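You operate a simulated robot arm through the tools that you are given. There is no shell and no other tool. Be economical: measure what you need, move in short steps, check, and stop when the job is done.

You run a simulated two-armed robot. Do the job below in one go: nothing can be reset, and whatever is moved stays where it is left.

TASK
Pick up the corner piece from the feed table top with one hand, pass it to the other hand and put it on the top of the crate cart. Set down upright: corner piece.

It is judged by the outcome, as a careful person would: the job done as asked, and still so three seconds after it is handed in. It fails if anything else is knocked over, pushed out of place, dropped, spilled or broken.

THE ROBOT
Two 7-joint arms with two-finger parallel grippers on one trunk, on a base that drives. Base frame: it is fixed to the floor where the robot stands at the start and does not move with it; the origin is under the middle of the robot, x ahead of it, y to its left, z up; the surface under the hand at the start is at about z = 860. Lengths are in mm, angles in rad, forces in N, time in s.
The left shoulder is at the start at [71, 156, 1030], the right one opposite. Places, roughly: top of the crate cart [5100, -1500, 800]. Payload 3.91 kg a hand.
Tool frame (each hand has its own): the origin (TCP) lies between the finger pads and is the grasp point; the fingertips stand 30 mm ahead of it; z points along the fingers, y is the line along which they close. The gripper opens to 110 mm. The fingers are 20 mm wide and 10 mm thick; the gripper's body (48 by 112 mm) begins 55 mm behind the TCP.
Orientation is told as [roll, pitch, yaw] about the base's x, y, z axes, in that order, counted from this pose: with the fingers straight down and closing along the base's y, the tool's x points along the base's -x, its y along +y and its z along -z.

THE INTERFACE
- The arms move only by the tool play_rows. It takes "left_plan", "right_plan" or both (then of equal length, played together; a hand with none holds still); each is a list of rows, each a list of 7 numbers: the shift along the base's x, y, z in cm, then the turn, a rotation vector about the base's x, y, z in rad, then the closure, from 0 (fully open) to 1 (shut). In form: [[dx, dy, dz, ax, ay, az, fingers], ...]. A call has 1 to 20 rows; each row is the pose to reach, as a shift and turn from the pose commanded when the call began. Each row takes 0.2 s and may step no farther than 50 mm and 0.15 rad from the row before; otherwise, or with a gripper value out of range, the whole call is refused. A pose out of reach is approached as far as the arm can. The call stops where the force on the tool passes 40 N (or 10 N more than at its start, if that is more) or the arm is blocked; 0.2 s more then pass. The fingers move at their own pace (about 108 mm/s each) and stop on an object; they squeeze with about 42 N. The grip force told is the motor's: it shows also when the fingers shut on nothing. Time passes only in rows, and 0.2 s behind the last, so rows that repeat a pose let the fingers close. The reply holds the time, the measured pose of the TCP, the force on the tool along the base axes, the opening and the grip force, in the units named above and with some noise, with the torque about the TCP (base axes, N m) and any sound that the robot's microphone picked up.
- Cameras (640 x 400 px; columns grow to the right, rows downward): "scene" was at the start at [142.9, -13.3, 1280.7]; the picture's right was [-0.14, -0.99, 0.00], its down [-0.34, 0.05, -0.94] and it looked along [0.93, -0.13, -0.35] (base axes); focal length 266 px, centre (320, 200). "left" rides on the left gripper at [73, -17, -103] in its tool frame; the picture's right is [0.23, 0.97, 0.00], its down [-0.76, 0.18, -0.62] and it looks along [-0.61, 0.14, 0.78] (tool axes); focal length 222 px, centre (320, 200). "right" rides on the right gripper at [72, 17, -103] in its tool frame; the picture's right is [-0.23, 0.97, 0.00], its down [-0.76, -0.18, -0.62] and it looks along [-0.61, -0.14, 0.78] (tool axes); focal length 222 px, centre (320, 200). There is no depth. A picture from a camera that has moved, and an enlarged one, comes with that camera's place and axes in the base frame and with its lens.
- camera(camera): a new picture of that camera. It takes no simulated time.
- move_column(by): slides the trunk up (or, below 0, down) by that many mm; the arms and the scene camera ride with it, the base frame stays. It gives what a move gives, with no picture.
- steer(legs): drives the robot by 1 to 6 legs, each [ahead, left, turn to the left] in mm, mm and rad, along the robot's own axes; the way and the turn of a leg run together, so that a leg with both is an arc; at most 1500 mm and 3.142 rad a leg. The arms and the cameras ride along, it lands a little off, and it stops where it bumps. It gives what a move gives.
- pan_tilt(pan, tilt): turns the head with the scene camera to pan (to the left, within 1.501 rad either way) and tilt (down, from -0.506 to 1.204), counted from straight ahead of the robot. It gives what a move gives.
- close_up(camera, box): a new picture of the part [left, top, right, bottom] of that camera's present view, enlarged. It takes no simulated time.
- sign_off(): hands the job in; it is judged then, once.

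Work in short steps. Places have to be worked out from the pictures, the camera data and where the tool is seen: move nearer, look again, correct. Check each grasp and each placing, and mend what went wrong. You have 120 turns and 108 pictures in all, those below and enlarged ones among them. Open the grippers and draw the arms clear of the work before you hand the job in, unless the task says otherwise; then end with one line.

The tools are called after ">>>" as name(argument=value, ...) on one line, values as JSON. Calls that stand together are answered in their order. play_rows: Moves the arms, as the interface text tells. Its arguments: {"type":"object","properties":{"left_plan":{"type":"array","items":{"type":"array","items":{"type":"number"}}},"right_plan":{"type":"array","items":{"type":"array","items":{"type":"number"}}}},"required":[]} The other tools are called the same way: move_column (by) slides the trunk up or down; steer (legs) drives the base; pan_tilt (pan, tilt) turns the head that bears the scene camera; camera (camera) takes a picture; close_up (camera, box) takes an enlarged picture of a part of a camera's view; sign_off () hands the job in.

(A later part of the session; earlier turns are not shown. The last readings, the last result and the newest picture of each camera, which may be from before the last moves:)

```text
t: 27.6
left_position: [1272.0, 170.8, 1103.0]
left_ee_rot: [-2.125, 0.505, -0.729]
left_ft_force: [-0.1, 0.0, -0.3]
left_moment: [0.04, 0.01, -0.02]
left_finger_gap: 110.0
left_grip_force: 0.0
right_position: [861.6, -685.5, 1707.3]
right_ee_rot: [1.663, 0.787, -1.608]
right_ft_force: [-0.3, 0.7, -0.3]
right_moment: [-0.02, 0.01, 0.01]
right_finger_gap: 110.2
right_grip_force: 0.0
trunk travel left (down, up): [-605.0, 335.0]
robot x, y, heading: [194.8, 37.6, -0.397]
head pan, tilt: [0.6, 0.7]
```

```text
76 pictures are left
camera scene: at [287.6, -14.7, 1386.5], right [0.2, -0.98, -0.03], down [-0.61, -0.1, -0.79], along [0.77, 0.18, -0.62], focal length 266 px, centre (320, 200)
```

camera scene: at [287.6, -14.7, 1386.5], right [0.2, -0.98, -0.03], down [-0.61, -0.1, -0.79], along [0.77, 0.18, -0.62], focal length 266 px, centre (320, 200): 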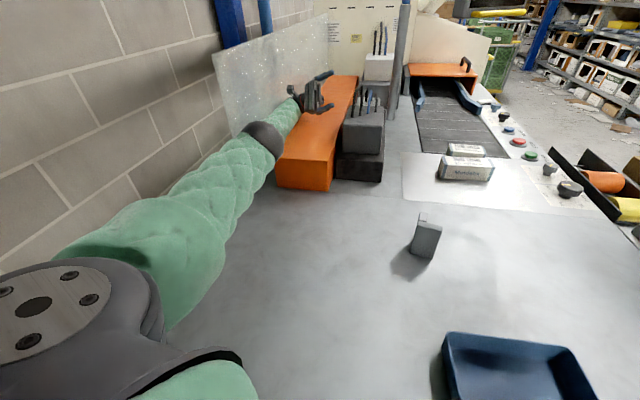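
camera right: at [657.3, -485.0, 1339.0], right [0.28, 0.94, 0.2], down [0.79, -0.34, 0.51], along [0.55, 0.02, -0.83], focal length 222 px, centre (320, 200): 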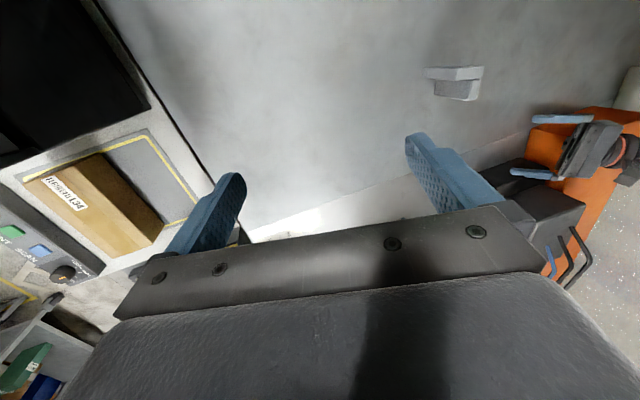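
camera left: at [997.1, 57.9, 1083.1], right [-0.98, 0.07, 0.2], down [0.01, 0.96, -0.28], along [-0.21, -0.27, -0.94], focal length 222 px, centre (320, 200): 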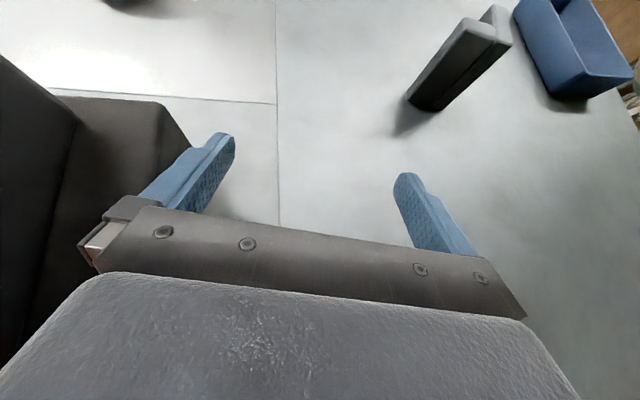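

All fixtures compute to their original places and the piece is untouched. I try lifting and drawing back the extended left arm in small rows.

>>> play_rows(left_plan=[[-2, -0.5, 2, 0, 0, 0, 0], [-4, -1, 4, 0, 0, 0, 0], [-6, -1.5, 6.5, 0, 0, 0, 0], [-8, -2, 9, 0, 0, 0, 0], [-10, -2, 12, 0, 0, 0, 0]])

>>> camera(camera="scene")

```text
t: 28.0
left_position: [1275.0, 174.4, 1107.9]
left_ee_rot: [-2.158, 0.491, -0.748]
left_ft_force: [-0.1, 0.3, 0.8]
left_moment: [-0.03, -0.05, 0.02]
left_finger_gap: 109.9
left_grip_force: 0.0
right_position: [839.5, -705.0, 1711.6]
right_ee_rot: [1.696, 0.831, -1.624]
right_ft_force: [0.2, 0.6, -0.4]
right_moment: [-0.02, 0.05, -0.06]
right_finger_gap: 109.7
right_grip_force: 0.1
trunk travel left (down, up): [-605.0, 335.0]
robot x, y, heading: [196.5, 37.6, -0.408]
head pan, tilt: [0.6, 0.7]
stopped in row 1 (left hand): the arm was blocked; the commanded pose is now the measured one
```

```text
75 pictures are left
camera scene: at [286.4, -12.0, 1386.3], right [0.19, -0.98, -0.03], down [-0.61, -0.1, -0.79], along [0.77, 0.17, -0.62], focal length 266 px, centre (320, 200)
```

scene: 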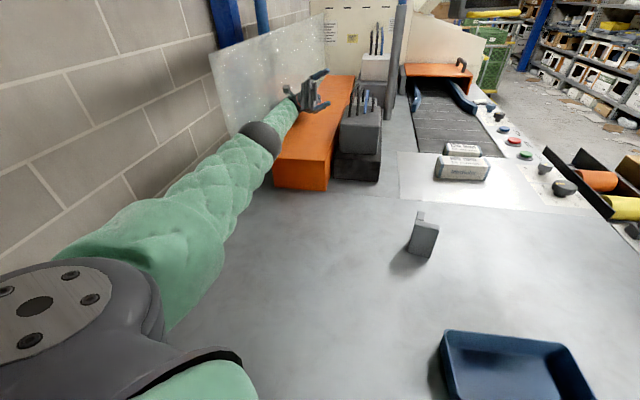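

The rows are refused at once, so I use the base and back along -x a short way to pull the straight arm out.

>>> steer(legs=[[-74, -32, 0]])

>>> camera(camera="scene")

```text
t: 28.7
left_position: [1281.0, 179.0, 1118.8]
left_ee_rot: [-2.22, 0.456, -0.747]
left_ft_force: [0.6, -0.1, 1.4]
left_moment: [0.0, -0.01, 0.0]
left_finger_gap: 110.0
left_grip_force: 0.0
right_position: [794.9, -779.3, 1696.9]
right_ee_rot: [1.749, 0.947, -1.666]
right_ft_force: [1.1, 0.1, -0.4]
right_moment: [-0.03, -0.06, 0.0]
right_finger_gap: 110.0
right_grip_force: 0.0
trunk travel left (down, up): [-605.0, 335.0]
robot x, y, heading: [192.2, 26.9, -0.445]
head pan, tilt: [0.6, 0.7]
stopped in leg 1: the robot was blocked; the commanded pose is now the measured one
```

```text
74 pictures are left
camera scene: at [284.3, -32.9, 1387.1], right [0.16, -0.99, -0.03], down [-0.61, -0.07, -0.79], along [0.77, 0.15, -0.62], focal length 266 px, centre (320, 200)
```

scene: 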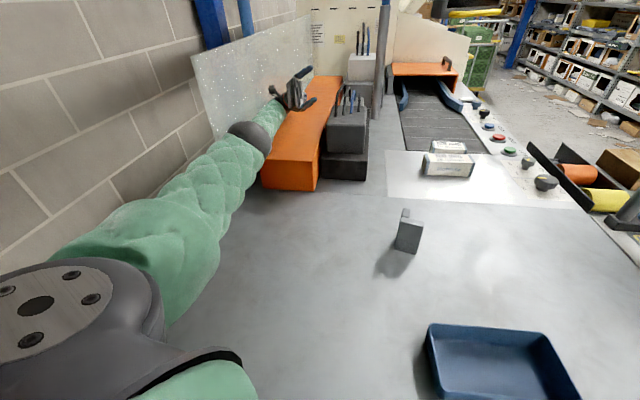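

The left arm seems to be in free air, so something else is holding the base. I look to the right and down.

>>> pan_tilt(pan=-0.7, tilt=0.5)

>>> camera(camera="scene")

>>> pan_tilt(pan=-0.2, tilt=1.2)

>>> camera(camera="scene")

>>> camera(camera="left")

>>> camera(camera="right")

```text
t: 30.2
left_position: [1280.5, 178.5, 1118.5]
left_ee_rot: [-2.22, 0.454, -0.75]
left_ft_force: [0.2, -0.2, -0.4]
left_moment: [0.0, 0.03, 0.01]
left_finger_gap: 109.8
left_grip_force: 0.0
right_position: [790.0, -783.6, 1695.8]
right_ee_rot: [1.752, 0.953, -1.669]
right_ft_force: [-0.2, -0.4, 1.1]
right_moment: [-0.02, -0.01, -0.02]
right_finger_gap: 110.0
right_grip_force: 0.0
trunk travel left (down, up): [-605.0, 335.0]
robot x, y, heading: [196.4, 27.5, -0.446]
head pan, tilt: [-0.7, 0.499]
```

```text
73 pictures are left
camera scene: at [236.7, -129.2, 1399.8], right [-0.91, -0.41, -0.04], down [-0.17, 0.47, -0.87], along [0.38, -0.78, -0.5], focal length 266 px, centre (320, 200)
```

scene: 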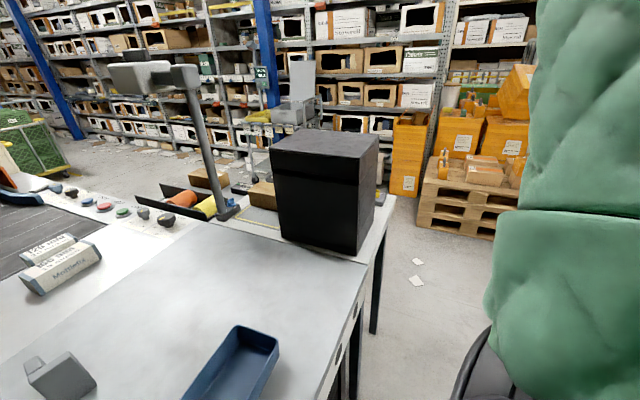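

```text
t: 31.2
left_position: [1281.0, 179.5, 1119.0]
left_ee_rot: [-2.221, 0.454, -0.752]
left_ft_force: [-0.3, 0.9, 0.3]
left_moment: [-0.01, -0.01, -0.03]
left_finger_gap: 109.9
left_grip_force: 0.0
right_position: [789.4, -781.1, 1696.7]
right_ee_rot: [1.753, 0.952, -1.669]
right_ft_force: [0.7, 0.0, -0.3]
right_moment: [0.0, -0.01, -0.02]
right_finger_gap: 110.3
right_grip_force: 0.0
trunk travel left (down, up): [-605.0, 335.0]
robot x, y, heading: [197.0, 31.6, -0.448]
head pan, tilt: [-0.201, 1.201]
```

```text
72 pictures are left
camera scene: at [245.2, -77.1, 1348.5], right [-0.6, -0.8, -0.05], down [-0.73, 0.58, -0.36], along [0.32, -0.18, -0.93], focal length 266 px, centre (320, 200)
```

scene: 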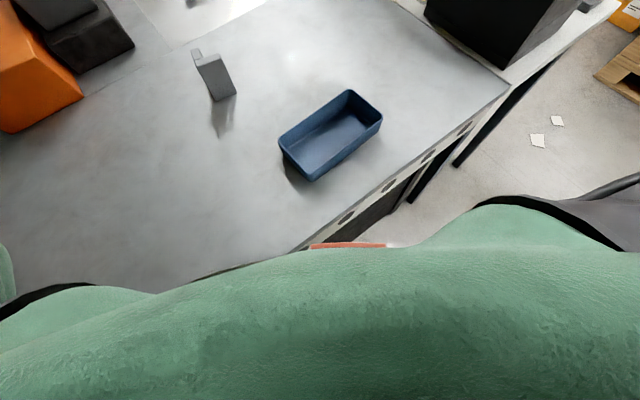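

```text
71 pictures are left
camera left: at [1281.9, 305.7, 1105.3], right [-0.8, -0.06, -0.6], down [0.6, -0.03, -0.8], along [0.03, -1.0, 0.06], focal length 222 px, centre (320, 200)
```

left: 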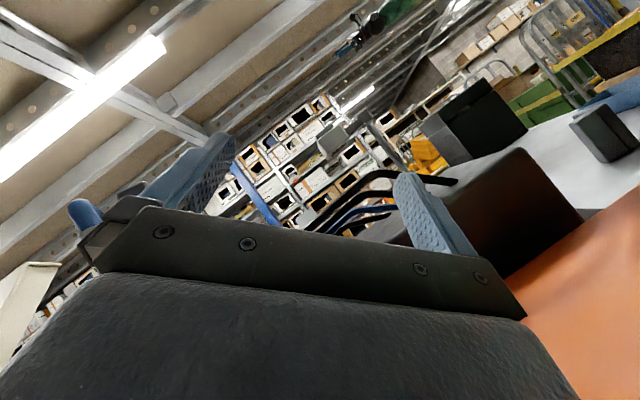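

```text
70 pictures are left
camera right: at [690.4, -728.1, 1754.5], right [-0.27, -0.89, 0.37], down [-0.6, -0.15, -0.79], along [0.76, -0.43, -0.49], focal length 222 px, centre (320, 200)
```

right: 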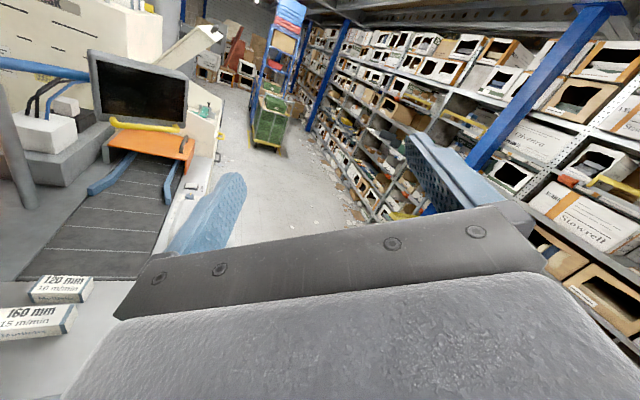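

The left arm is stretched straight with its wrist near the panel, which would explain the stuck commands. I pull the left hand straight back toward the robot one big row at a time.

>>> play_rows(left_plan=[[-4.9, 0, 0.5, 0, 0, 0, 0], [-9.8, 0, 1, 0, 0, 0, 0], [-14, 0, 1, 0, 0, 0, 0]])

>>> play_rows(left_plan=[[-4.9, 0, 0.5, 0, 0, 0, 0], [-9.8, 0, 1, 0, 0, 0, 0], [-14, 0, 1, 0, 0, 0, 0]])

```text
t: 31.7
left_position: [1294.1, 193.4, 1152.0]
left_ee_rot: [-2.275, 0.348, -0.81]
left_ft_force: [-0.2, -16.7, 8.2]
left_moment: [-0.24, -0.24, -0.53]
left_finger_gap: 109.8
left_grip_force: 0.1
right_position: [782.9, -801.6, 1678.7]
right_ee_rot: [1.763, 1.009, -1.713]
right_ft_force: [-0.1, -0.8, -1.3]
right_moment: [-0.05, -0.09, 0.02]
right_finger_gap: 109.7
right_grip_force: 0.1
trunk travel left (down, up): [-605.0, 335.0]
robot x, y, heading: [197.5, 23.5, -0.471]
head pan, tilt: [-0.201, 1.201]
stopped in row 2 (left hand): the arm was blocked; the commanded pose is now the measured one
```

```text
t: 32.3
left_position: [1200.6, 200.0, 1289.3]
left_ee_rot: [-2.225, 0.209, -0.789]
left_ft_force: [1.6, 4.4, -3.5]
left_moment: [0.11, 0.05, 0.09]
left_finger_gap: 109.9
left_grip_force: 0.0
right_position: [722.7, -861.9, 1672.5]
right_ee_rot: [1.825, 1.082, -1.706]
right_ft_force: [-0.2, -0.1, -1.5]
right_moment: [-0.01, -0.1, -0.03]
right_finger_gap: 110.2
right_grip_force: 0.0
trunk travel left (down, up): [-605.0, 335.0]
robot x, y, heading: [196.6, 27.8, -0.496]
head pan, tilt: [-0.201, 1.201]
stopped in row 3 (left hand): the arm was blocked; the commanded pose is now the measured one
```

The left hand has lifted free to z 1289. I check the tilt.

>>> pan_tilt(pan=0.5, tilt=0.5)

>>> camera(camera="scene")

```text
t: 33.4
left_position: [1202.8, 203.2, 1277.1]
left_ee_rot: [-2.233, 0.199, -0.799]
left_ft_force: [0.5, 0.4, 1.1]
left_moment: [0.01, -0.03, -0.02]
left_finger_gap: 110.0
left_grip_force: 0.1
right_position: [705.4, -889.2, 1659.1]
right_ee_rot: [1.866, 1.133, -1.691]
right_ft_force: [0.2, -0.5, -0.9]
right_moment: [0.01, 0.03, 0.01]
right_finger_gap: 110.2
right_grip_force: 0.1
trunk travel left (down, up): [-605.0, 335.0]
robot x, y, heading: [192.3, 26.0, -0.5]
head pan, tilt: [0.499, 0.499]
```

```text
69 pictures are left
camera scene: at [278.7, -80.8, 1406.0], right [0.0, -1.0, -0.06], down [-0.45, 0.05, -0.89], along [0.9, 0.03, -0.44], focal length 266 px, centre (320, 200)
```

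scene: 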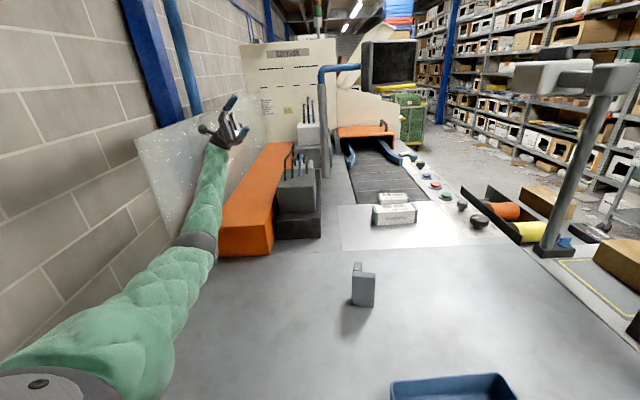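

The tool is free and the arm is lifting, but the base is still tilted about 0.07. I keep drawing the left hand back and up in short calls.

>>> play_rows(left_plan=[[-4.5, -1.5, 1, 0, 0, 0, 0], [-9, -3, 2, 0, 0, 0, 0], [-13.5, -4.5, 2, 0, 0, 0, 0], [-18, -6, 2, 0, 0, 0, 0]])

>>> play_rows(left_plan=[[-4.5, -1.5, 0, 0, 0, 0, 0], [-9, -3, 0, 0, 0, 0, 0], [-13.5, -4.5, 0, 0, 0, 0, 0], [-18, -6, 0, 0, 0, 0, 0]])

>>> camera(camera="scene")

```text
t: 33.7
left_position: [1200.1, 211.7, 1270.4]
left_ee_rot: [-2.217, 0.137, -0.841]
left_ft_force: [-1.4, 0.4, -0.6]
left_moment: [0.04, 0.02, 0.01]
left_finger_gap: 110.3
left_grip_force: 0.2
right_position: [656.4, -947.4, 1624.7]
right_ee_rot: [1.996, 1.258, -1.643]
right_ft_force: [1.4, 0.2, -0.2]
right_moment: [0.01, -0.03, -0.02]
right_finger_gap: 109.9
right_grip_force: 0.1
trunk travel left (down, up): [-605.0, 335.0]
robot x, y, heading: [195.3, 24.7, -0.532]
head pan, tilt: [0.499, 0.499]
stopped in row 1 (left hand): the arm was blocked; the commanded pose is now the measured one
```

```text
t: 34.0
left_position: [1190.9, 221.8, 1279.2]
left_ee_rot: [-2.187, 0.045, -0.875]
left_ft_force: [-14.6, -43.7, 19.9]
left_moment: [1.66, -0.03, 0.77]
left_finger_gap: 109.9
left_grip_force: 0.1
right_position: [590.9, -986.1, 1593.8]
right_ee_rot: [2.136, 1.318, -1.591]
right_ft_force: [0.6, 2.1, 1.4]
right_moment: [0.09, 0.05, -0.2]
right_finger_gap: 110.1
right_grip_force: 0.0
trunk travel left (down, up): [-605.0, 335.0]
robot x, y, heading: [194.6, 18.8, -0.568]
head pan, tilt: [0.499, 0.499]
stopped in row 1 (left hand): the arm was blocked; the commanded pose is now the measured one
```

```text
68 pictures are left
camera scene: at [264.1, -115.7, 1404.6], right [-0.06, -0.99, -0.08], down [-0.44, 0.1, -0.89], along [0.9, -0.02, -0.44], focal length 266 px, centre (320, 200)
```

scene: 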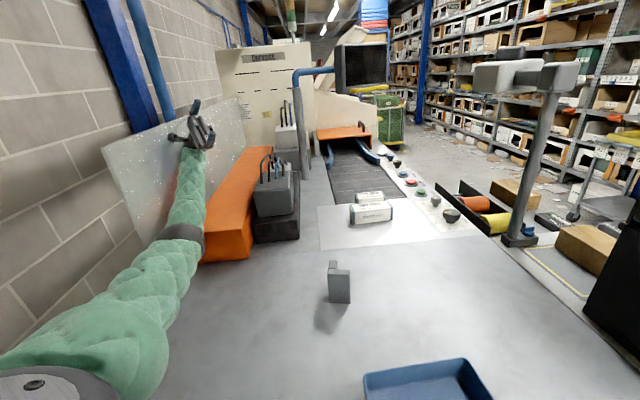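

The gripper is now pressing the panel (44 N in y). I drive the base back and right, directly away from it.

>>> steer(legs=[[-30, -90, 0]])

>>> pan_tilt(pan=0.55, tilt=0.5)

>>> camera(camera="scene")

```text
t: 34.7
left_position: [1251.7, 235.3, 1364.8]
left_ee_rot: [-2.308, -0.081, -0.805]
left_ft_force: [-0.6, 0.6, 0.4]
left_moment: [0.04, 0.0, 0.02]
left_finger_gap: 110.0
left_grip_force: 0.0
right_position: [507.7, -1005.9, 1541.9]
right_ee_rot: [2.22, 1.335, -1.634]
right_ft_force: [-1.5, 0.2, -1.0]
right_moment: [-0.06, -0.03, 0.05]
right_finger_gap: 110.2
right_grip_force: 0.0
trunk travel left (down, up): [-605.0, 335.0]
robot x, y, heading: [196.1, 12.3, -0.646]
head pan, tilt: [0.499, 0.499]
stopped in leg 1: the force on the tool passed its limit at 82 N (the readings are from after the stop); the commanded pose is now the measured one
```

```text
t: 35.3
left_position: [1248.9, 236.3, 1355.7]
left_ee_rot: [-2.314, -0.07, -0.81]
left_ft_force: [3.1, -43.4, 48.9]
left_moment: [3.04, -0.42, -0.61]
left_finger_gap: 109.9
left_grip_force: 0.1
right_position: [510.9, -1004.4, 1551.2]
right_ee_rot: [2.217, 1.329, -1.629]
right_ft_force: [0.3, -0.4, 0.2]
right_moment: [0.03, 0.03, 0.0]
right_finger_gap: 110.2
right_grip_force: 0.1
trunk travel left (down, up): [-605.0, 335.0]
robot x, y, heading: [195.1, 2.9, -0.641]
head pan, tilt: [0.55, 0.499]
```

```text
67 pictures are left
camera scene: at [271.2, -113.2, 1406.7], right [-0.09, -0.99, -0.06], down [-0.44, 0.1, -0.89], along [0.89, -0.05, -0.45], focal length 266 px, centre (320, 200)
```

scene: 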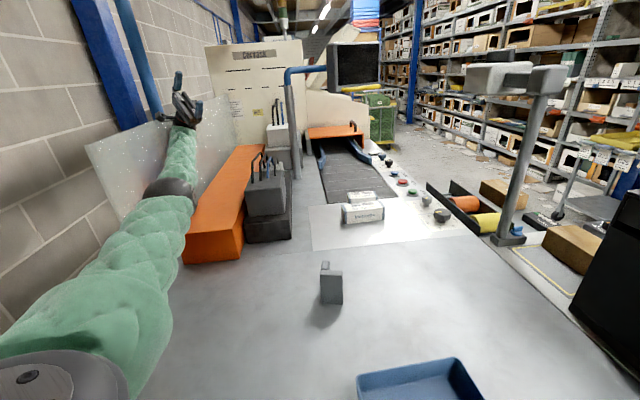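

The gripper now rests on the panel's top edge (49 N up). I lift it up and to the right.

>>> play_rows(left_plan=[[-1, -3, 3.5, 0, 0, 0, 0], [-2, -6, 7, 0, 0, 0, 0], [-3, -10, 10, 0, 0, 0, 0], [-5, -14, 11, 0, 0, 0, 0]])

>>> pan_tilt(pan=0.6, tilt=0.5)

>>> camera(camera="scene")

```text
refused: row 3 steps farther than a row can; nothing moved
```

```text
t: 36.0
left_position: [1250.2, 235.5, 1356.7]
left_ee_rot: [-2.314, -0.071, -0.807]
left_ft_force: [19.0, -45.1, 64.7]
left_moment: [5.14, -1.64, -2.55]
left_finger_gap: 109.9
left_grip_force: 0.0
right_position: [514.0, -1005.5, 1548.8]
right_ee_rot: [2.213, 1.333, -1.632]
right_ft_force: [0.3, -0.1, 0.1]
right_moment: [0.0, -0.01, 0.0]
right_finger_gap: 110.0
right_grip_force: 0.0
trunk travel left (down, up): [-605.0, 335.0]
robot x, y, heading: [194.2, 3.7, -0.643]
head pan, tilt: [0.6, 0.499]
```

```text
66 pictures are left
camera scene: at [272.2, -110.4, 1406.3], right [-0.04, -1.0, -0.06], down [-0.44, 0.07, -0.89], along [0.9, -0.01, -0.44], focal length 266 px, centre (320, 200)
```

scene: 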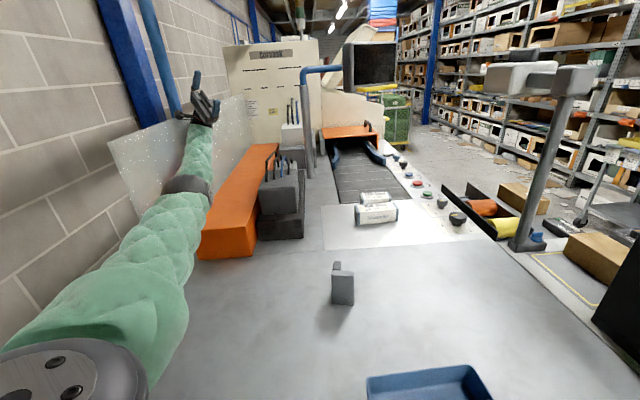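

One row was too long, so I retry with shorter ones.

>>> play_rows(left_plan=[[-1, -3, 3.5, 0, 0, 0, 0], [-2, -6, 7, 0, 0, 0, 0], [-3, -9, 10, 0, 0, 0, 0], [-4, -13, 11, 0, 0, 0, 0]])

>>> pan_tilt(pan=0.65, tilt=0.5)

>>> camera(camera="scene")

```text
t: 36.2
left_position: [1272.3, 237.2, 1385.1]
left_ee_rot: [-2.362, -0.092, -0.766]
left_ft_force: [0.0, 0.0, 0.4]
left_moment: [0.04, 0.02, -0.01]
left_finger_gap: 109.9
left_grip_force: 0.1
right_position: [489.2, -1000.0, 1530.5]
right_ee_rot: [2.223, 1.323, -1.656]
right_ft_force: [0.5, 1.0, -0.8]
right_moment: [0.04, -0.04, -0.08]
right_finger_gap: 110.2
right_grip_force: 0.2
trunk travel left (down, up): [-605.0, 335.0]
robot x, y, heading: [197.1, -1.7, -0.679]
head pan, tilt: [0.6, 0.499]
stopped in row 1 (left hand): the force on the tool passed its limit at 139 N (the readings are from after the stop); the commanded pose is now the measured one
```

```text
t: 36.8
left_position: [1272.0, 239.1, 1386.9]
left_ee_rot: [-2.366, -0.099, -0.772]
left_ft_force: [0.2, -0.4, 0.2]
left_moment: [-0.01, -0.03, 0.04]
left_finger_gap: 110.0
left_grip_force: 0.0
right_position: [489.8, -1000.9, 1535.8]
right_ee_rot: [2.218, 1.319, -1.663]
right_ft_force: [0.5, -0.1, 0.3]
right_moment: [0.0, -0.02, -0.01]
right_finger_gap: 109.8
right_grip_force: 0.0
trunk travel left (down, up): [-605.0, 335.0]
robot x, y, heading: [197.6, -4.1, -0.681]
head pan, tilt: [0.649, 0.499]
```

```text
65 pictures are left
camera scene: at [278.6, -103.4, 1405.4], right [-0.03, -1.0, -0.05], down [-0.45, 0.06, -0.89], along [0.89, 0.0, -0.45], focal length 266 px, centre (320, 200)
```

scene: 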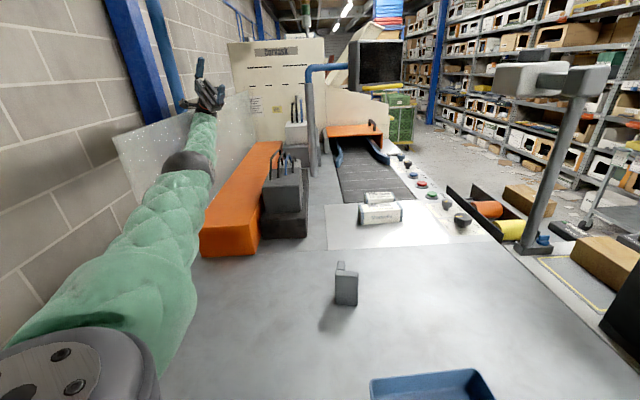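

The tool is free again at z 1387. I continue up and right.

>>> play_rows(left_plan=[[-3, -2, 3, 0, 0, 0, 0], [-6, -4, 6, 0, 0, 0, 0], [-9, -6, 9, 0, 0, 0, 0], [-12, -9, 11, 0, 0, 0, 0]])

>>> play_rows(left_plan=[[-3, -2, 3, 0, 0, 0, 0], [-6, -4, 6, 0, 0, 0, 0], [-9, -6, 9, 0, 0, 0, 0], [-12, -9, 11, 0, 0, 0, 0]])

>>> pan_tilt(pan=0.7, tilt=0.5)

>>> camera(camera="scene")

```text
t: 37.2
left_position: [1287.3, 249.7, 1391.7]
left_ee_rot: [-2.398, -0.158, -0.783]
left_ft_force: [0.0, 16.4, -11.4]
left_moment: [0.55, 0.54, 0.73]
left_finger_gap: 109.9
left_grip_force: 0.1
right_position: [478.5, -979.3, 1537.9]
right_ee_rot: [2.197, 1.297, -1.715]
right_ft_force: [-0.5, 1.0, 2.4]
right_moment: [0.1, 0.08, -0.05]
right_finger_gap: 110.1
right_grip_force: 0.1
trunk travel left (down, up): [-605.0, 335.0]
robot x, y, heading: [198.2, -8.4, -0.708]
head pan, tilt: [0.649, 0.499]
stopped in row 1 (left hand): the arm was blocked; the commanded pose is now the measured one
```

```text
t: 37.5
left_position: [1295.1, 245.5, 1372.3]
left_ee_rot: [-2.424, -0.136, -0.815]
left_ft_force: [25.0, -61.7, 154.7]
left_moment: [13.26, -2.96, -3.44]
left_finger_gap: 110.1
left_grip_force: 0.0
right_position: [467.2, -976.3, 1540.4]
right_ee_rot: [2.206, 1.29, -1.723]
right_ft_force: [-0.7, -0.5, 0.6]
right_moment: [0.03, 0.04, 0.05]
right_finger_gap: 110.2
right_grip_force: 0.0
trunk travel left (down, up): [-605.0, 335.0]
robot x, y, heading: [193.9, -13.2, -0.719]
head pan, tilt: [0.649, 0.499]
stopped in row 1 (left hand): the arm was blocked; the commanded pose is now the measured one
```

```text
t: 38.1
left_position: [1294.7, 240.8, 1362.8]
left_ee_rot: [-2.413, -0.146, -0.819]
left_ft_force: [-34.0, -71.0, 100.3]
left_moment: [6.62, 1.75, 3.5]
left_finger_gap: 109.9
left_grip_force: 0.1
right_position: [462.4, -974.7, 1537.8]
right_ee_rot: [2.199, 1.289, -1.732]
right_ft_force: [-0.5, 0.1, -0.2]
right_moment: [0.02, 0.04, 0.02]
right_finger_gap: 109.7
right_grip_force: 0.0
trunk travel left (down, up): [-605.0, 335.0]
robot x, y, heading: [192.0, -12.3, -0.727]
head pan, tilt: [0.7, 0.499]
```

```text
64 pictures are left
camera scene: at [294.8, -77.3, 1400.4], right [-0.03, -1.0, -0.02], down [-0.46, 0.03, -0.89], along [0.89, -0.02, -0.46], focal length 266 px, centre (320, 200)
```

scene: 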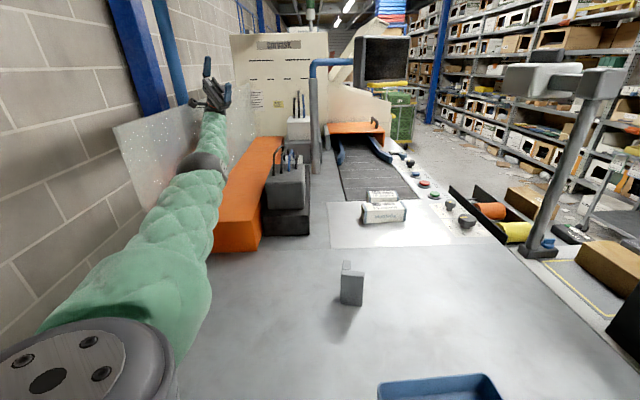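

Tilt is down to 0.03, and the gripper leans on the panel top and is being pushed right. At z 1360 it clears everything on its right, so I turn the base right to swing it off the panel.

>>> steer(legs=[[0, 0, -0.15]])

>>> pan_tilt(pan=0.75, tilt=0.5)

>>> camera(camera="scene")

```text
t: 39.2
left_position: [1335.9, 115.8, 1336.6]
left_ee_rot: [-2.387, -0.165, -0.965]
left_ft_force: [1.1, 0.6, 0.3]
left_moment: [0.02, -0.02, 0.05]
left_finger_gap: 110.1
left_grip_force: 0.0
right_position: [371.5, -971.2, 1557.2]
right_ee_rot: [2.127, 1.256, -1.932]
right_ft_force: [0.4, 2.1, 1.6]
right_moment: [0.04, 0.01, -0.02]
right_finger_gap: 109.9
right_grip_force: 0.1
trunk travel left (down, up): [-605.0, 335.0]
robot x, y, heading: [192.8, -16.3, -0.857]
head pan, tilt: [0.7, 0.499]
```

```text
t: 39.8
left_position: [1330.9, 108.7, 1342.7]
left_ee_rot: [-2.383, -0.162, -0.965]
left_ft_force: [-1.1, 0.4, 0.6]
left_moment: [0.02, 0.01, 0.0]
left_finger_gap: 109.6
left_grip_force: 0.1
right_position: [365.4, -979.3, 1552.2]
right_ee_rot: [2.13, 1.257, -1.928]
right_ft_force: [-1.4, -0.4, 0.0]
right_moment: [0.01, 0.02, 0.04]
right_finger_gap: 109.9
right_grip_force: 0.2
trunk travel left (down, up): [-605.0, 335.0]
robot x, y, heading: [196.0, -11.1, -0.857]
head pan, tilt: [0.75, 0.499]
```

```text
63 pictures are left
camera scene: at [314.2, -62.0, 1397.6], right [-0.11, -0.99, 0.0], down [-0.47, 0.05, -0.88], along [0.87, -0.09, -0.48], focal length 266 px, centre (320, 200)
```

scene: 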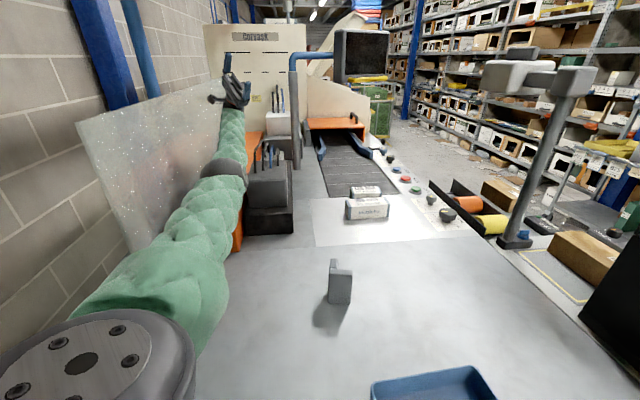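

Upright again, and the panel is where it was. I back the base along -x to about x = -60.

>>> steer(legs=[[-164, -189, 0]])

>>> camera(camera="scene")

```text
t: 41.6
left_position: [1082.6, 110.5, 1338.6]
left_ee_rot: [-2.387, -0.161, -0.966]
left_ft_force: [-0.7, -0.4, -0.2]
left_moment: [0.02, 0.01, 0.03]
left_finger_gap: 110.1
left_grip_force: 0.1
right_position: [120.1, -978.2, 1554.1]
right_ee_rot: [2.123, 1.257, -1.932]
right_ft_force: [0.0, -0.5, -0.1]
right_moment: [0.0, 0.03, 0.03]
right_finger_gap: 109.9
right_grip_force: 0.1
trunk travel left (down, up): [-605.0, 335.0]
robot x, y, heading: [-57.5, -13.0, -0.86]
head pan, tilt: [0.75, 0.499]
```

```text
62 pictures are left
camera scene: at [67.7, -61.4, 1397.1], right [-0.11, -0.99, 0.0], down [-0.48, 0.05, -0.88], along [0.87, -0.09, -0.48], focal length 266 px, centre (320, 200)
```

scene: 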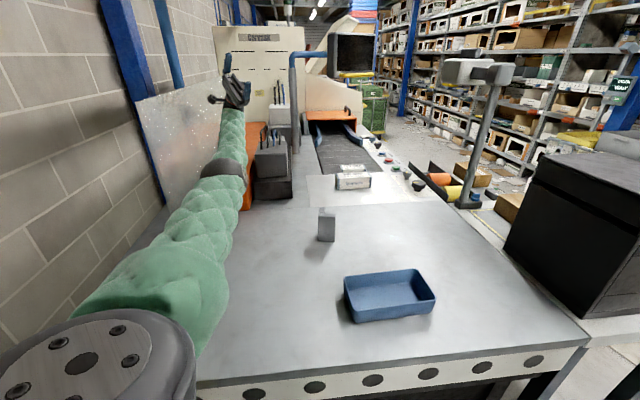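

Everything is intact and the robot is clear. I raise the column a bit, then fold the left hand back in front of the robot, unrolling it as it goes.

>>> move_column(by=100)

>>> play_rows(left_plan=[[-2.7, -2.7, 0, 0.082, -0.103, 0, 0], [-5.4, -5.4, 0, 0.164, -0.206, 0, 0], [-8.1, -8.1, 0, 0.246, -0.31, 0, 0], [-10.9, -10.9, 0, 0.328, -0.413, 0, 0], [-13.6, -13.6, 0, 0.41, -0.517, 0, 0], [-16.4, -16.4, 0, 0.493, -0.62, 0, 0]])

>>> camera(camera="scene")

```text
t: 42.9
left_position: [1084.9, 109.7, 1438.1]
left_ee_rot: [-2.388, -0.161, -0.965]
left_ft_force: [-0.2, 0.1, 1.1]
left_moment: [-0.02, 0.0, 0.02]
left_finger_gap: 110.1
left_grip_force: 0.1
right_position: [121.5, -978.6, 1653.4]
right_ee_rot: [2.117, 1.256, -1.935]
right_ft_force: [-0.3, 0.9, 0.4]
right_moment: [0.0, -0.02, 0.0]
right_finger_gap: 110.0
right_grip_force: 0.1
trunk travel left (down, up): [-705.0, 235.0]
robot x, y, heading: [-53.8, -15.3, -0.858]
head pan, tilt: [0.75, 0.499]
```

```text
t: 44.3
left_position: [914.2, -54.7, 1441.1]
left_ee_rot: [-1.591, -0.065, -1.061]
left_ft_force: [-0.4, 0.2, 0.3]
left_moment: [0.04, -0.01, -0.03]
left_finger_gap: 110.0
left_grip_force: 0.0
left hand out of reach, approached as far as the arm can: row 1, 2, 3, 4, 5
right_position: [117.0, -982.0, 1652.4]
right_ee_rot: [2.125, 1.26, -1.93]
right_ft_force: [-0.7, 0.1, -0.4]
right_moment: [-0.02, -0.01, 0.04]
right_finger_gap: 110.0
right_grip_force: 0.1
trunk travel left (down, up): [-705.0, 235.0]
robot x, y, heading: [-53.4, -14.4, -0.854]
head pan, tilt: [0.75, 0.499]
```

```text
61 pictures are left
camera scene: at [64.8, -64.5, 1497.1], right [-0.11, -0.99, 0.0], down [-0.47, 0.05, -0.88], along [0.87, -0.09, -0.48], focal length 266 px, centre (320, 200)
```

scene: 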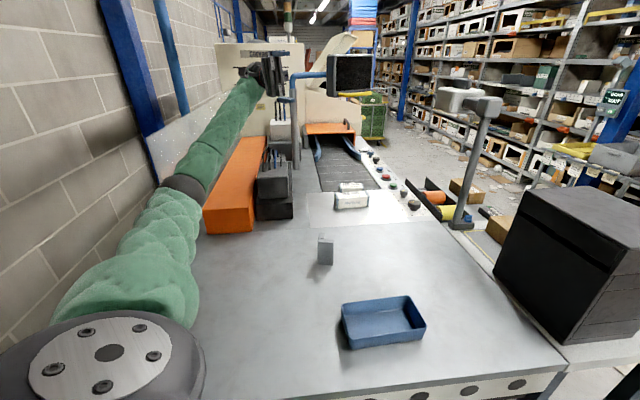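

Good. I continue the fold.

>>> play_rows(left_plan=[[-2.7, -2.7, 0, 0.076, -0.108, 0, 0], [-5.4, -5.4, 0, 0.152, -0.217, 0, 0], [-8.1, -8.1, 0, 0.228, -0.325, 0, 0], [-10.8, -10.8, 0, 0.304, -0.434, 0, 0], [-13.5, -13.5, 0, 0.38, -0.542, 0, 0], [-16.2, -16.2, 0, 0.456, -0.651, 0, 0], [-18.9, -18.9, 0, 0.532, -0.76, 0, 0], [-21.6, -21.6, 0, 0.608, -0.868, 0, 0], [-24.3, -24.3, 0, 0.684, -0.976, 0, 0], [-27, -27, 0, 0.76, -1.085, 0, 0], [-29.7, -29.7, 0, 0.836, -1.193, 0, 0], [-32.5, -32.6, 0, 0.913, -1.302, 0, 0]])

>>> camera(camera="scene")

```text
t: 46.9
left_position: [592.9, -382.5, 1438.9]
left_ee_rot: [-0.006, 0.102, -1.023]
left_ft_force: [0.0, -0.4, -0.2]
left_moment: [0.03, -0.03, 0.01]
left_finger_gap: 110.1
left_grip_force: 0.1
right_position: [118.3, -980.6, 1651.8]
right_ee_rot: [2.123, 1.259, -1.93]
right_ft_force: [-0.1, -0.5, -0.1]
right_moment: [-0.02, -0.03, 0.0]
right_finger_gap: 109.8
right_grip_force: 0.0
trunk travel left (down, up): [-705.0, 235.0]
robot x, y, heading: [-56.4, -13.7, -0.857]
head pan, tilt: [0.75, 0.499]
```

```text
60 pictures are left
camera scene: at [65.5, -63.8, 1497.2], right [-0.11, -0.99, 0.0], down [-0.47, 0.05, -0.88], along [0.87, -0.09, -0.48], focal length 266 px, centre (320, 200)
```

scene: 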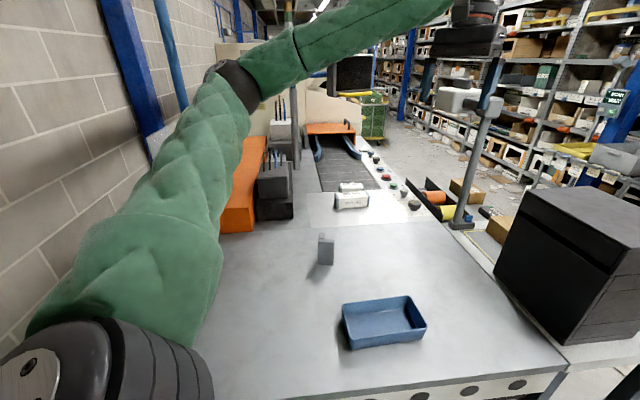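

The left arm is back to tool-down. Next I unwind the right arm (about 3 rad along the reverse of how it was wound) back to its starting posture, the first half now.

>>> play_rows(right_plan=[[-0.6, 0.9, -0.7, -0.058, 0.092, 0.092, 0], [-1.2, 1.8, -1.4, -0.117, 0.185, 0.185, 0], [-1.8, 2.7, -2.1, -0.175, 0.277, 0.277, 0], [-2.4, 3.6, -2.8, -0.233, 0.369, 0.369, 0], [-3, 4.5, -3.5, -0.292, 0.462, 0.462, 0], [-3.6, 5.4, -4.2, -0.35, 0.554, 0.554, 0], [-4.2, 6.3, -4.9, -0.408, 0.646, 0.646, 0], [-4.8, 7.2, -5.6, -0.467, 0.739, 0.739, 0], [-5.4, 8.1, -6.3, -0.525, 0.831, 0.831, 0], [-6, 9, -7, -0.583, 0.923, 0.923, 0]])

>>> pan_tilt(pan=-0.1, tilt=0.3)

>>> camera(camera="scene")

```text
t: 49.1
left_position: [595.5, -382.9, 1437.9]
left_ee_rot: [-0.011, 0.101, -1.024]
left_ft_force: [0.2, -1.0, 0.5]
left_moment: [0.0, -0.02, 0.01]
left_finger_gap: 110.1
left_grip_force: 0.0
right_position: [59.4, -889.2, 1583.3]
right_ee_rot: [1.099, 0.376, -1.758]
right_ft_force: [-0.2, -0.2, 0.1]
right_moment: [0.0, -0.01, 0.03]
right_finger_gap: 110.0
right_grip_force: 0.0
trunk travel left (down, up): [-705.0, 235.0]
robot x, y, heading: [-53.9, -18.0, -0.856]
head pan, tilt: [0.75, 0.499]
```

```text
t: 50.3
left_position: [595.0, -382.3, 1437.6]
left_ee_rot: [-0.009, 0.1, -1.026]
left_ft_force: [-0.3, -0.1, 0.1]
left_moment: [0.01, 0.0, -0.02]
left_finger_gap: 110.0
left_grip_force: 0.0
right_position: [59.9, -890.0, 1584.4]
right_ee_rot: [1.102, 0.377, -1.758]
right_ft_force: [-0.3, -0.8, -0.5]
right_moment: [0.01, 0.0, 0.0]
right_finger_gap: 110.0
right_grip_force: 0.0
trunk travel left (down, up): [-705.0, 235.0]
robot x, y, heading: [-54.1, -16.3, -0.862]
head pan, tilt: [-0.099, 0.3]
```

```text
59 pictures are left
camera scene: at [31.1, -128.4, 1515.5], right [-0.82, -0.58, 0.0], down [-0.17, 0.24, -0.96], along [0.55, -0.78, -0.3], focal length 266 px, centre (320, 200)
```

scene: 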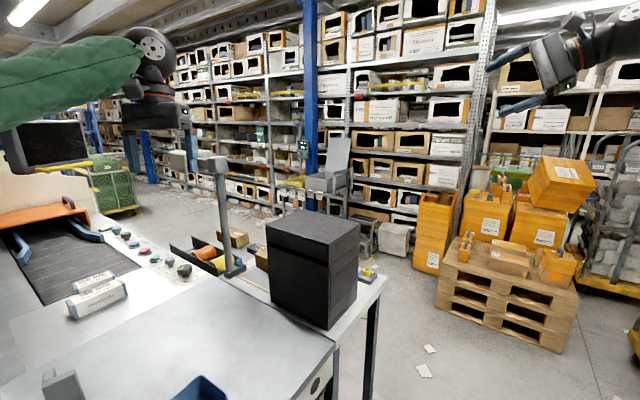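

Unwinding works, so I do the second half.

>>> play_rows(right_plan=[[-0.6, 0.9, -0.8, -0.058, 0.092, 0.092, 0], [-1.2, 1.8, -1.6, -0.117, 0.185, 0.185, 0], [-1.8, 2.7, -2.4, -0.175, 0.277, 0.277, 0], [-2.4, 3.6, -3.2, -0.233, 0.369, 0.369, 0], [-3, 4.5, -4, -0.292, 0.462, 0.462, 0], [-3.6, 5.4, -4.8, -0.35, 0.554, 0.554, 0], [-4.2, 6.3, -5.6, -0.408, 0.646, 0.646, 0], [-4.8, 7.2, -6.4, -0.467, 0.739, 0.739, 0], [-5.4, 8.1, -7.2, -0.525, 0.831, 0.831, 0], [-6, 9, -8, -0.583, 0.923, 0.923, 0], [-6.6, 10.1, -8.4, -0.642, 1.017, 1.017, 0], [-6.6, 10.1, -8.4, -0.642, 1.017, 1.017, 0]])

>>> camera(camera="scene")

```text
t: 52.9
left_position: [594.8, -381.9, 1438.0]
left_ee_rot: [-0.01, 0.101, -1.024]
left_ft_force: [-0.2, -0.1, 0.6]
left_moment: [0.01, 0.02, 0.01]
left_finger_gap: 110.2
left_grip_force: 0.1
right_position: [-5.6, -788.8, 1499.4]
right_ee_rot: [-0.01, 0.006, -0.844]
right_ft_force: [0.0, -0.2, -1.0]
right_moment: [0.01, 0.0, 0.01]
right_finger_gap: 109.9
right_grip_force: 0.0
trunk travel left (down, up): [-705.0, 235.0]
robot x, y, heading: [-54.9, -17.0, -0.858]
head pan, tilt: [-0.099, 0.3]
```

```text
58 pictures are left
camera scene: at [30.8, -129.1, 1515.5], right [-0.82, -0.58, 0.0], down [-0.17, 0.24, -0.96], along [0.55, -0.78, -0.3], focal length 266 px, centre (320, 200)
```

scene: 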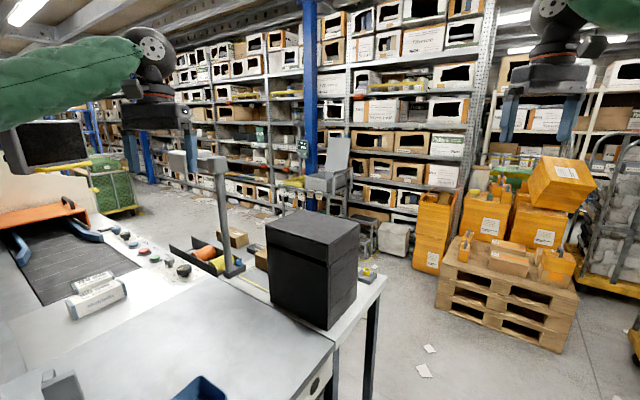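

Both arms are back in a normal tool-down posture. The earlier trouble was the low elbow pressing on the table, so I raise the shoulders to about 1400 so an elbow can't reach it. Then I square the base up.

>>> move_column(by=150)

>>> steer(legs=[[0, -60, 0], [0, 0, 0.858]])

>>> pan_tilt(pan=0, tilt=0.75)

>>> camera(camera="scene")

```text
t: 54.7
left_position: [595.3, -382.0, 1587.3]
left_ee_rot: [-0.011, 0.1, -1.026]
left_ft_force: [-0.2, -0.4, 0.1]
left_moment: [0.01, -0.01, 0.03]
left_finger_gap: 109.9
left_grip_force: 0.2
right_position: [-5.0, -788.9, 1651.0]
right_ee_rot: [-0.009, 0.005, -0.846]
right_ft_force: [-0.2, 0.1, 0.3]
right_moment: [-0.02, 0.02, 0.03]
right_finger_gap: 110.0
right_grip_force: 0.1
trunk travel left (down, up): [-855.0, 85.0]
robot x, y, heading: [-56.1, -11.3, -0.854]
head pan, tilt: [-0.099, 0.3]
```

```text
t: 57.8
left_position: [603.8, 196.1, 1588.0]
left_ee_rot: [-0.009, 0.103, -0.17]
left_ft_force: [-0.3, 0.2, -0.3]
left_moment: [-0.02, 0.01, 0.01]
left_finger_gap: 110.1
left_grip_force: 0.1
right_position: [516.7, -524.4, 1650.3]
right_ee_rot: [-0.009, 0.003, 0.007]
right_ft_force: [0.8, -0.9, 0.8]
right_moment: [-0.01, 0.01, 0.0]
right_finger_gap: 110.0
right_grip_force: 0.0
trunk travel left (down, up): [-855.0, 85.0]
robot x, y, heading: [-100.8, -52.8, -0.005]
head pan, tilt: [-0.099, 0.3]
```

```text
t: 58.7
left_position: [604.2, 197.1, 1587.1]
left_ee_rot: [-0.011, 0.1, -0.171]
left_ft_force: [-0.4, 0.4, 0.8]
left_moment: [0.0, -0.01, -0.01]
left_finger_gap: 110.1
left_grip_force: 0.2
right_position: [517.9, -523.2, 1649.9]
right_ee_rot: [-0.009, 0.005, 0.008]
right_ft_force: [1.1, -0.1, 0.2]
right_moment: [-0.02, 0.02, -0.01]
right_finger_gap: 110.0
right_grip_force: 0.1
trunk travel left (down, up): [-855.0, 85.0]
robot x, y, heading: [-99.8, -50.9, -0.002]
head pan, tilt: [0.0, 0.75]
```

```text
57 pictures are left
camera scene: at [33.1, -52.7, 1625.2], right [0.0, -1.0, 0.0], down [-0.68, 0.0, -0.73], along [0.73, 0.0, -0.68], focal length 266 px, centre (320, 200)
```

scene: 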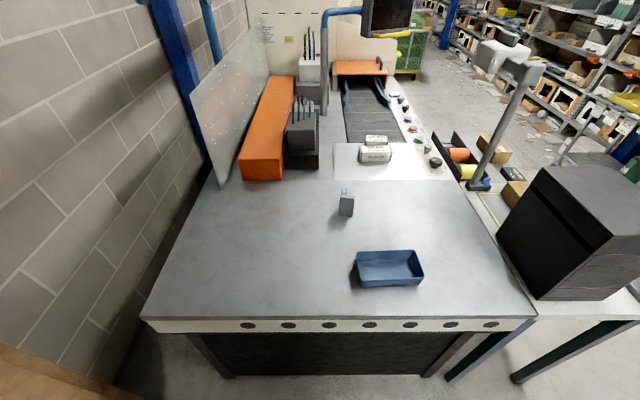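

A clear overview with everything in place. I take a close-up to refine the piece's pose.

>>> close_up(camera="scene", box=[310, 170, 390, 220])

```text
8.00 times, centred on (350, 195) of scene
camera zoom: at [33.1, -52.7, 1625.2], right [0.0, -1.0, 0.0], down [-0.68, 0.0, -0.73], along [0.73, 0.0, -0.68], focal length 2125 px, centre (80, 240)
```

zoom: 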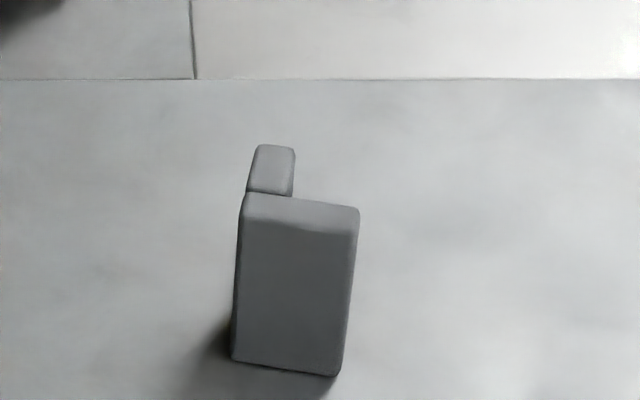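

Piece pose: corner at (766,-128), yaw -0.21, top at about z 957. The right hand will take it low from the front with the tool pitched about 0.85, starting by pitching the tool well above the table.

>>> play_rows(right_plan=[[0.5, 2.7, -3.1, 0, -0.107, 0, 0], [1, 5.4, -6.2, 0, -0.213, 0, 0], [1.5, 8.1, -9.3, 0, -0.32, 0, 0], [2, 10.8, -12.4, 0, -0.425, 0, 0], [2.5, 13.5, -15.5, 0, -0.532, 0, 0], [3, 16.2, -18.6, 0, -0.638, 0, 0], [3.5, 18.9, -21.7, 0, -0.744, 0, 0], [4.2, 21.6, -24.8, 0, -0.85, 0, 0], [4.2, 21.6, -24.8, 0, -0.85, 0, 0]])

>>> pan_tilt(pan=-0.4, tilt=0.75)

>>> camera(camera="scene")

```text
t: 60.7
left_position: [603.6, 196.0, 1587.8]
left_ee_rot: [-0.011, 0.103, -0.17]
left_ft_force: [-0.2, 0.6, -0.4]
left_moment: [0.02, 0.0, 0.0]
left_finger_gap: 110.1
left_grip_force: 0.1
right_position: [558.0, -307.8, 1402.6]
right_ee_rot: [-0.018, -0.846, 0.012]
right_ft_force: [0.3, 0.2, -1.2]
right_moment: [-0.01, 0.04, 0.03]
right_finger_gap: 109.9
right_grip_force: 0.0
trunk travel left (down, up): [-855.0, 85.0]
robot x, y, heading: [-102.1, -52.4, -0.003]
head pan, tilt: [0.0, 0.75]
```

```text
t: 61.6
left_position: [605.2, 196.2, 1588.2]
left_ee_rot: [-0.009, 0.103, -0.17]
left_ft_force: [0.3, -0.5, -0.7]
left_moment: [0.03, 0.03, 0.0]
left_finger_gap: 110.0
left_grip_force: 0.0
right_position: [557.8, -306.5, 1403.0]
right_ee_rot: [-0.019, -0.844, 0.013]
right_ft_force: [-0.2, -0.2, -0.8]
right_moment: [0.0, 0.01, -0.01]
right_finger_gap: 109.9
right_grip_force: 0.1
trunk travel left (down, up): [-855.0, 85.0]
robot x, y, heading: [-102.3, -55.3, -0.003]
head pan, tilt: [-0.4, 0.75]
```

```text
55 pictures are left
camera scene: at [26.4, -84.8, 1625.2], right [-0.39, -0.92, 0.0], down [-0.63, 0.27, -0.73], along [0.67, -0.29, -0.68], focal length 266 px, centre (320, 200)
```

scene: 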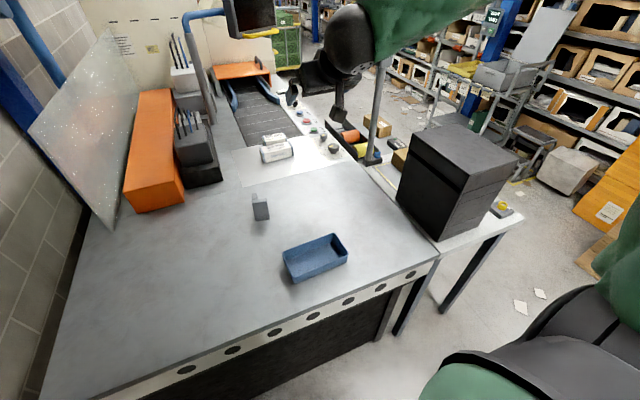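

The elbow stays high. I yaw by -0.21 and come down toward the pre-grasp point in two stages.

>>> play_rows(right_plan=[[1, 1.5, -3.5, 0, 0, -0.04, 0], [2, 3, -7, 0, 0, -0.08, 0], [3, 4.5, -10.5, 0, 0, -0.12, 0], [4, 6, -14, 0, 0, -0.17, 0], [5, 7.5, -17.5, 0, 0, -0.22, 0], [6, 9, -21, 0, 0, -0.22, 0], [7, 10.5, -24.5, 0, 0, -0.22, 0]])

>>> camera(camera="scene")

```text
t: 63.2
left_position: [607.5, 196.4, 1585.7]
left_ee_rot: [-0.011, 0.103, -0.171]
left_ft_force: [-0.5, 0.3, 0.9]
left_moment: [0.0, 0.0, -0.03]
left_finger_gap: 110.1
left_grip_force: 0.1
right_position: [629.2, -203.7, 1158.0]
right_ee_rot: [-0.016, -0.844, -0.209]
right_ft_force: [1.2, 0.7, 0.1]
right_moment: [0.0, 0.03, -0.03]
right_finger_gap: 110.2
right_grip_force: 0.0
trunk travel left (down, up): [-855.0, 85.0]
robot x, y, heading: [-102.2, -52.5, -0.005]
head pan, tilt: [-0.4, 0.75]
```

```text
54 pictures are left
camera scene: at [28.8, -85.5, 1625.1], right [-0.39, -0.92, 0.0], down [-0.63, 0.27, -0.73], along [0.67, -0.29, -0.68], focal length 266 px, centre (320, 200)
```

scene: 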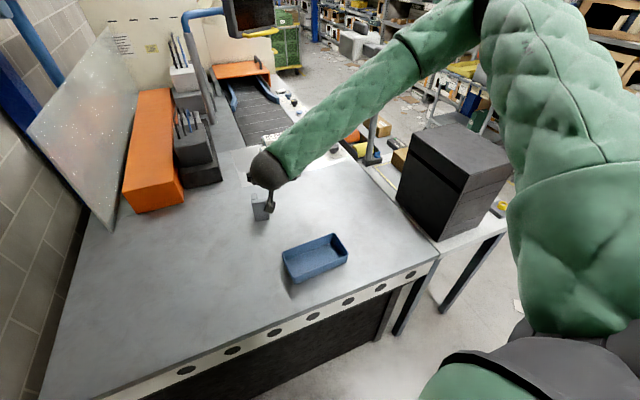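

The elbow is still high. On to the pre-grasp point.

>>> play_rows(right_plan=[[1, 1.5, -3.6, 0, 0, 0, 0], [2, 3, -7.2, 0, 0, 0, 0], [3, 4.5, -10.8, 0, 0, 0, 0], [4, 6, -14.4, 0, 0, 0, 0], [4.7, 6.9, -17.9, 0, 0, 0, 0], [4.7, 6.9, -17.9, 0, 0, 0, 0]])

>>> camera(camera="scene")

>>> camera(camera="right")

```text
t: 64.6
left_position: [603.7, 196.6, 1588.7]
left_ee_rot: [-0.01, 0.102, -0.171]
left_ft_force: [0.3, 0.7, -0.1]
left_moment: [0.02, -0.01, -0.04]
left_finger_gap: 110.1
left_grip_force: 0.0
right_position: [637.3, -252.0, 1101.2]
right_ee_rot: [-0.018, -0.844, -0.206]
right_ft_force: [0.4, 0.1, 0.1]
right_moment: [0.01, 0.0, -0.01]
right_finger_gap: 110.1
right_grip_force: 0.0
right hand out of reach, approached as far as the arm can: row 1, 2, 3, 4, 5, 6
trunk travel left (down, up): [-855.0, 85.0]
robot x, y, heading: [-100.3, -49.7, -0.003]
head pan, tilt: [-0.4, 0.75]
```

```text
53 pictures are left
camera scene: at [26.0, -84.8, 1625.2], right [-0.39, -0.92, 0.0], down [-0.63, 0.27, -0.73], along [0.67, -0.29, -0.68], focal length 266 px, centre (320, 200)
```

scene: 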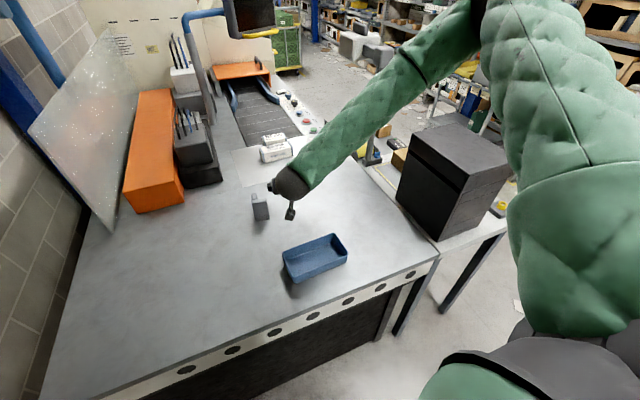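

```text
52 pictures are left
camera right: at [518.9, -209.5, 1115.6], right [0.36, 0.92, 0.16], down [0.0, -0.17, 0.99], along [0.93, -0.35, -0.06], focal length 222 px, centre (320, 200)
```

right: 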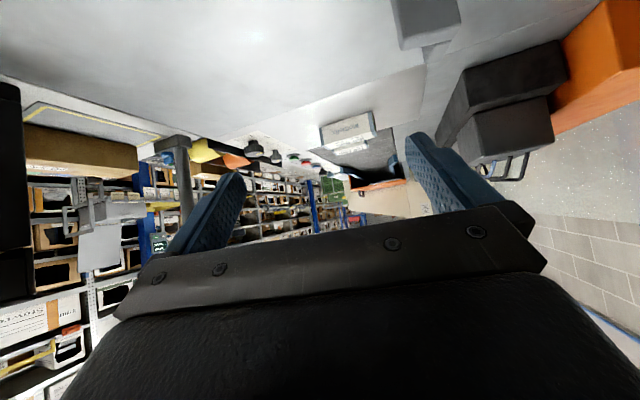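

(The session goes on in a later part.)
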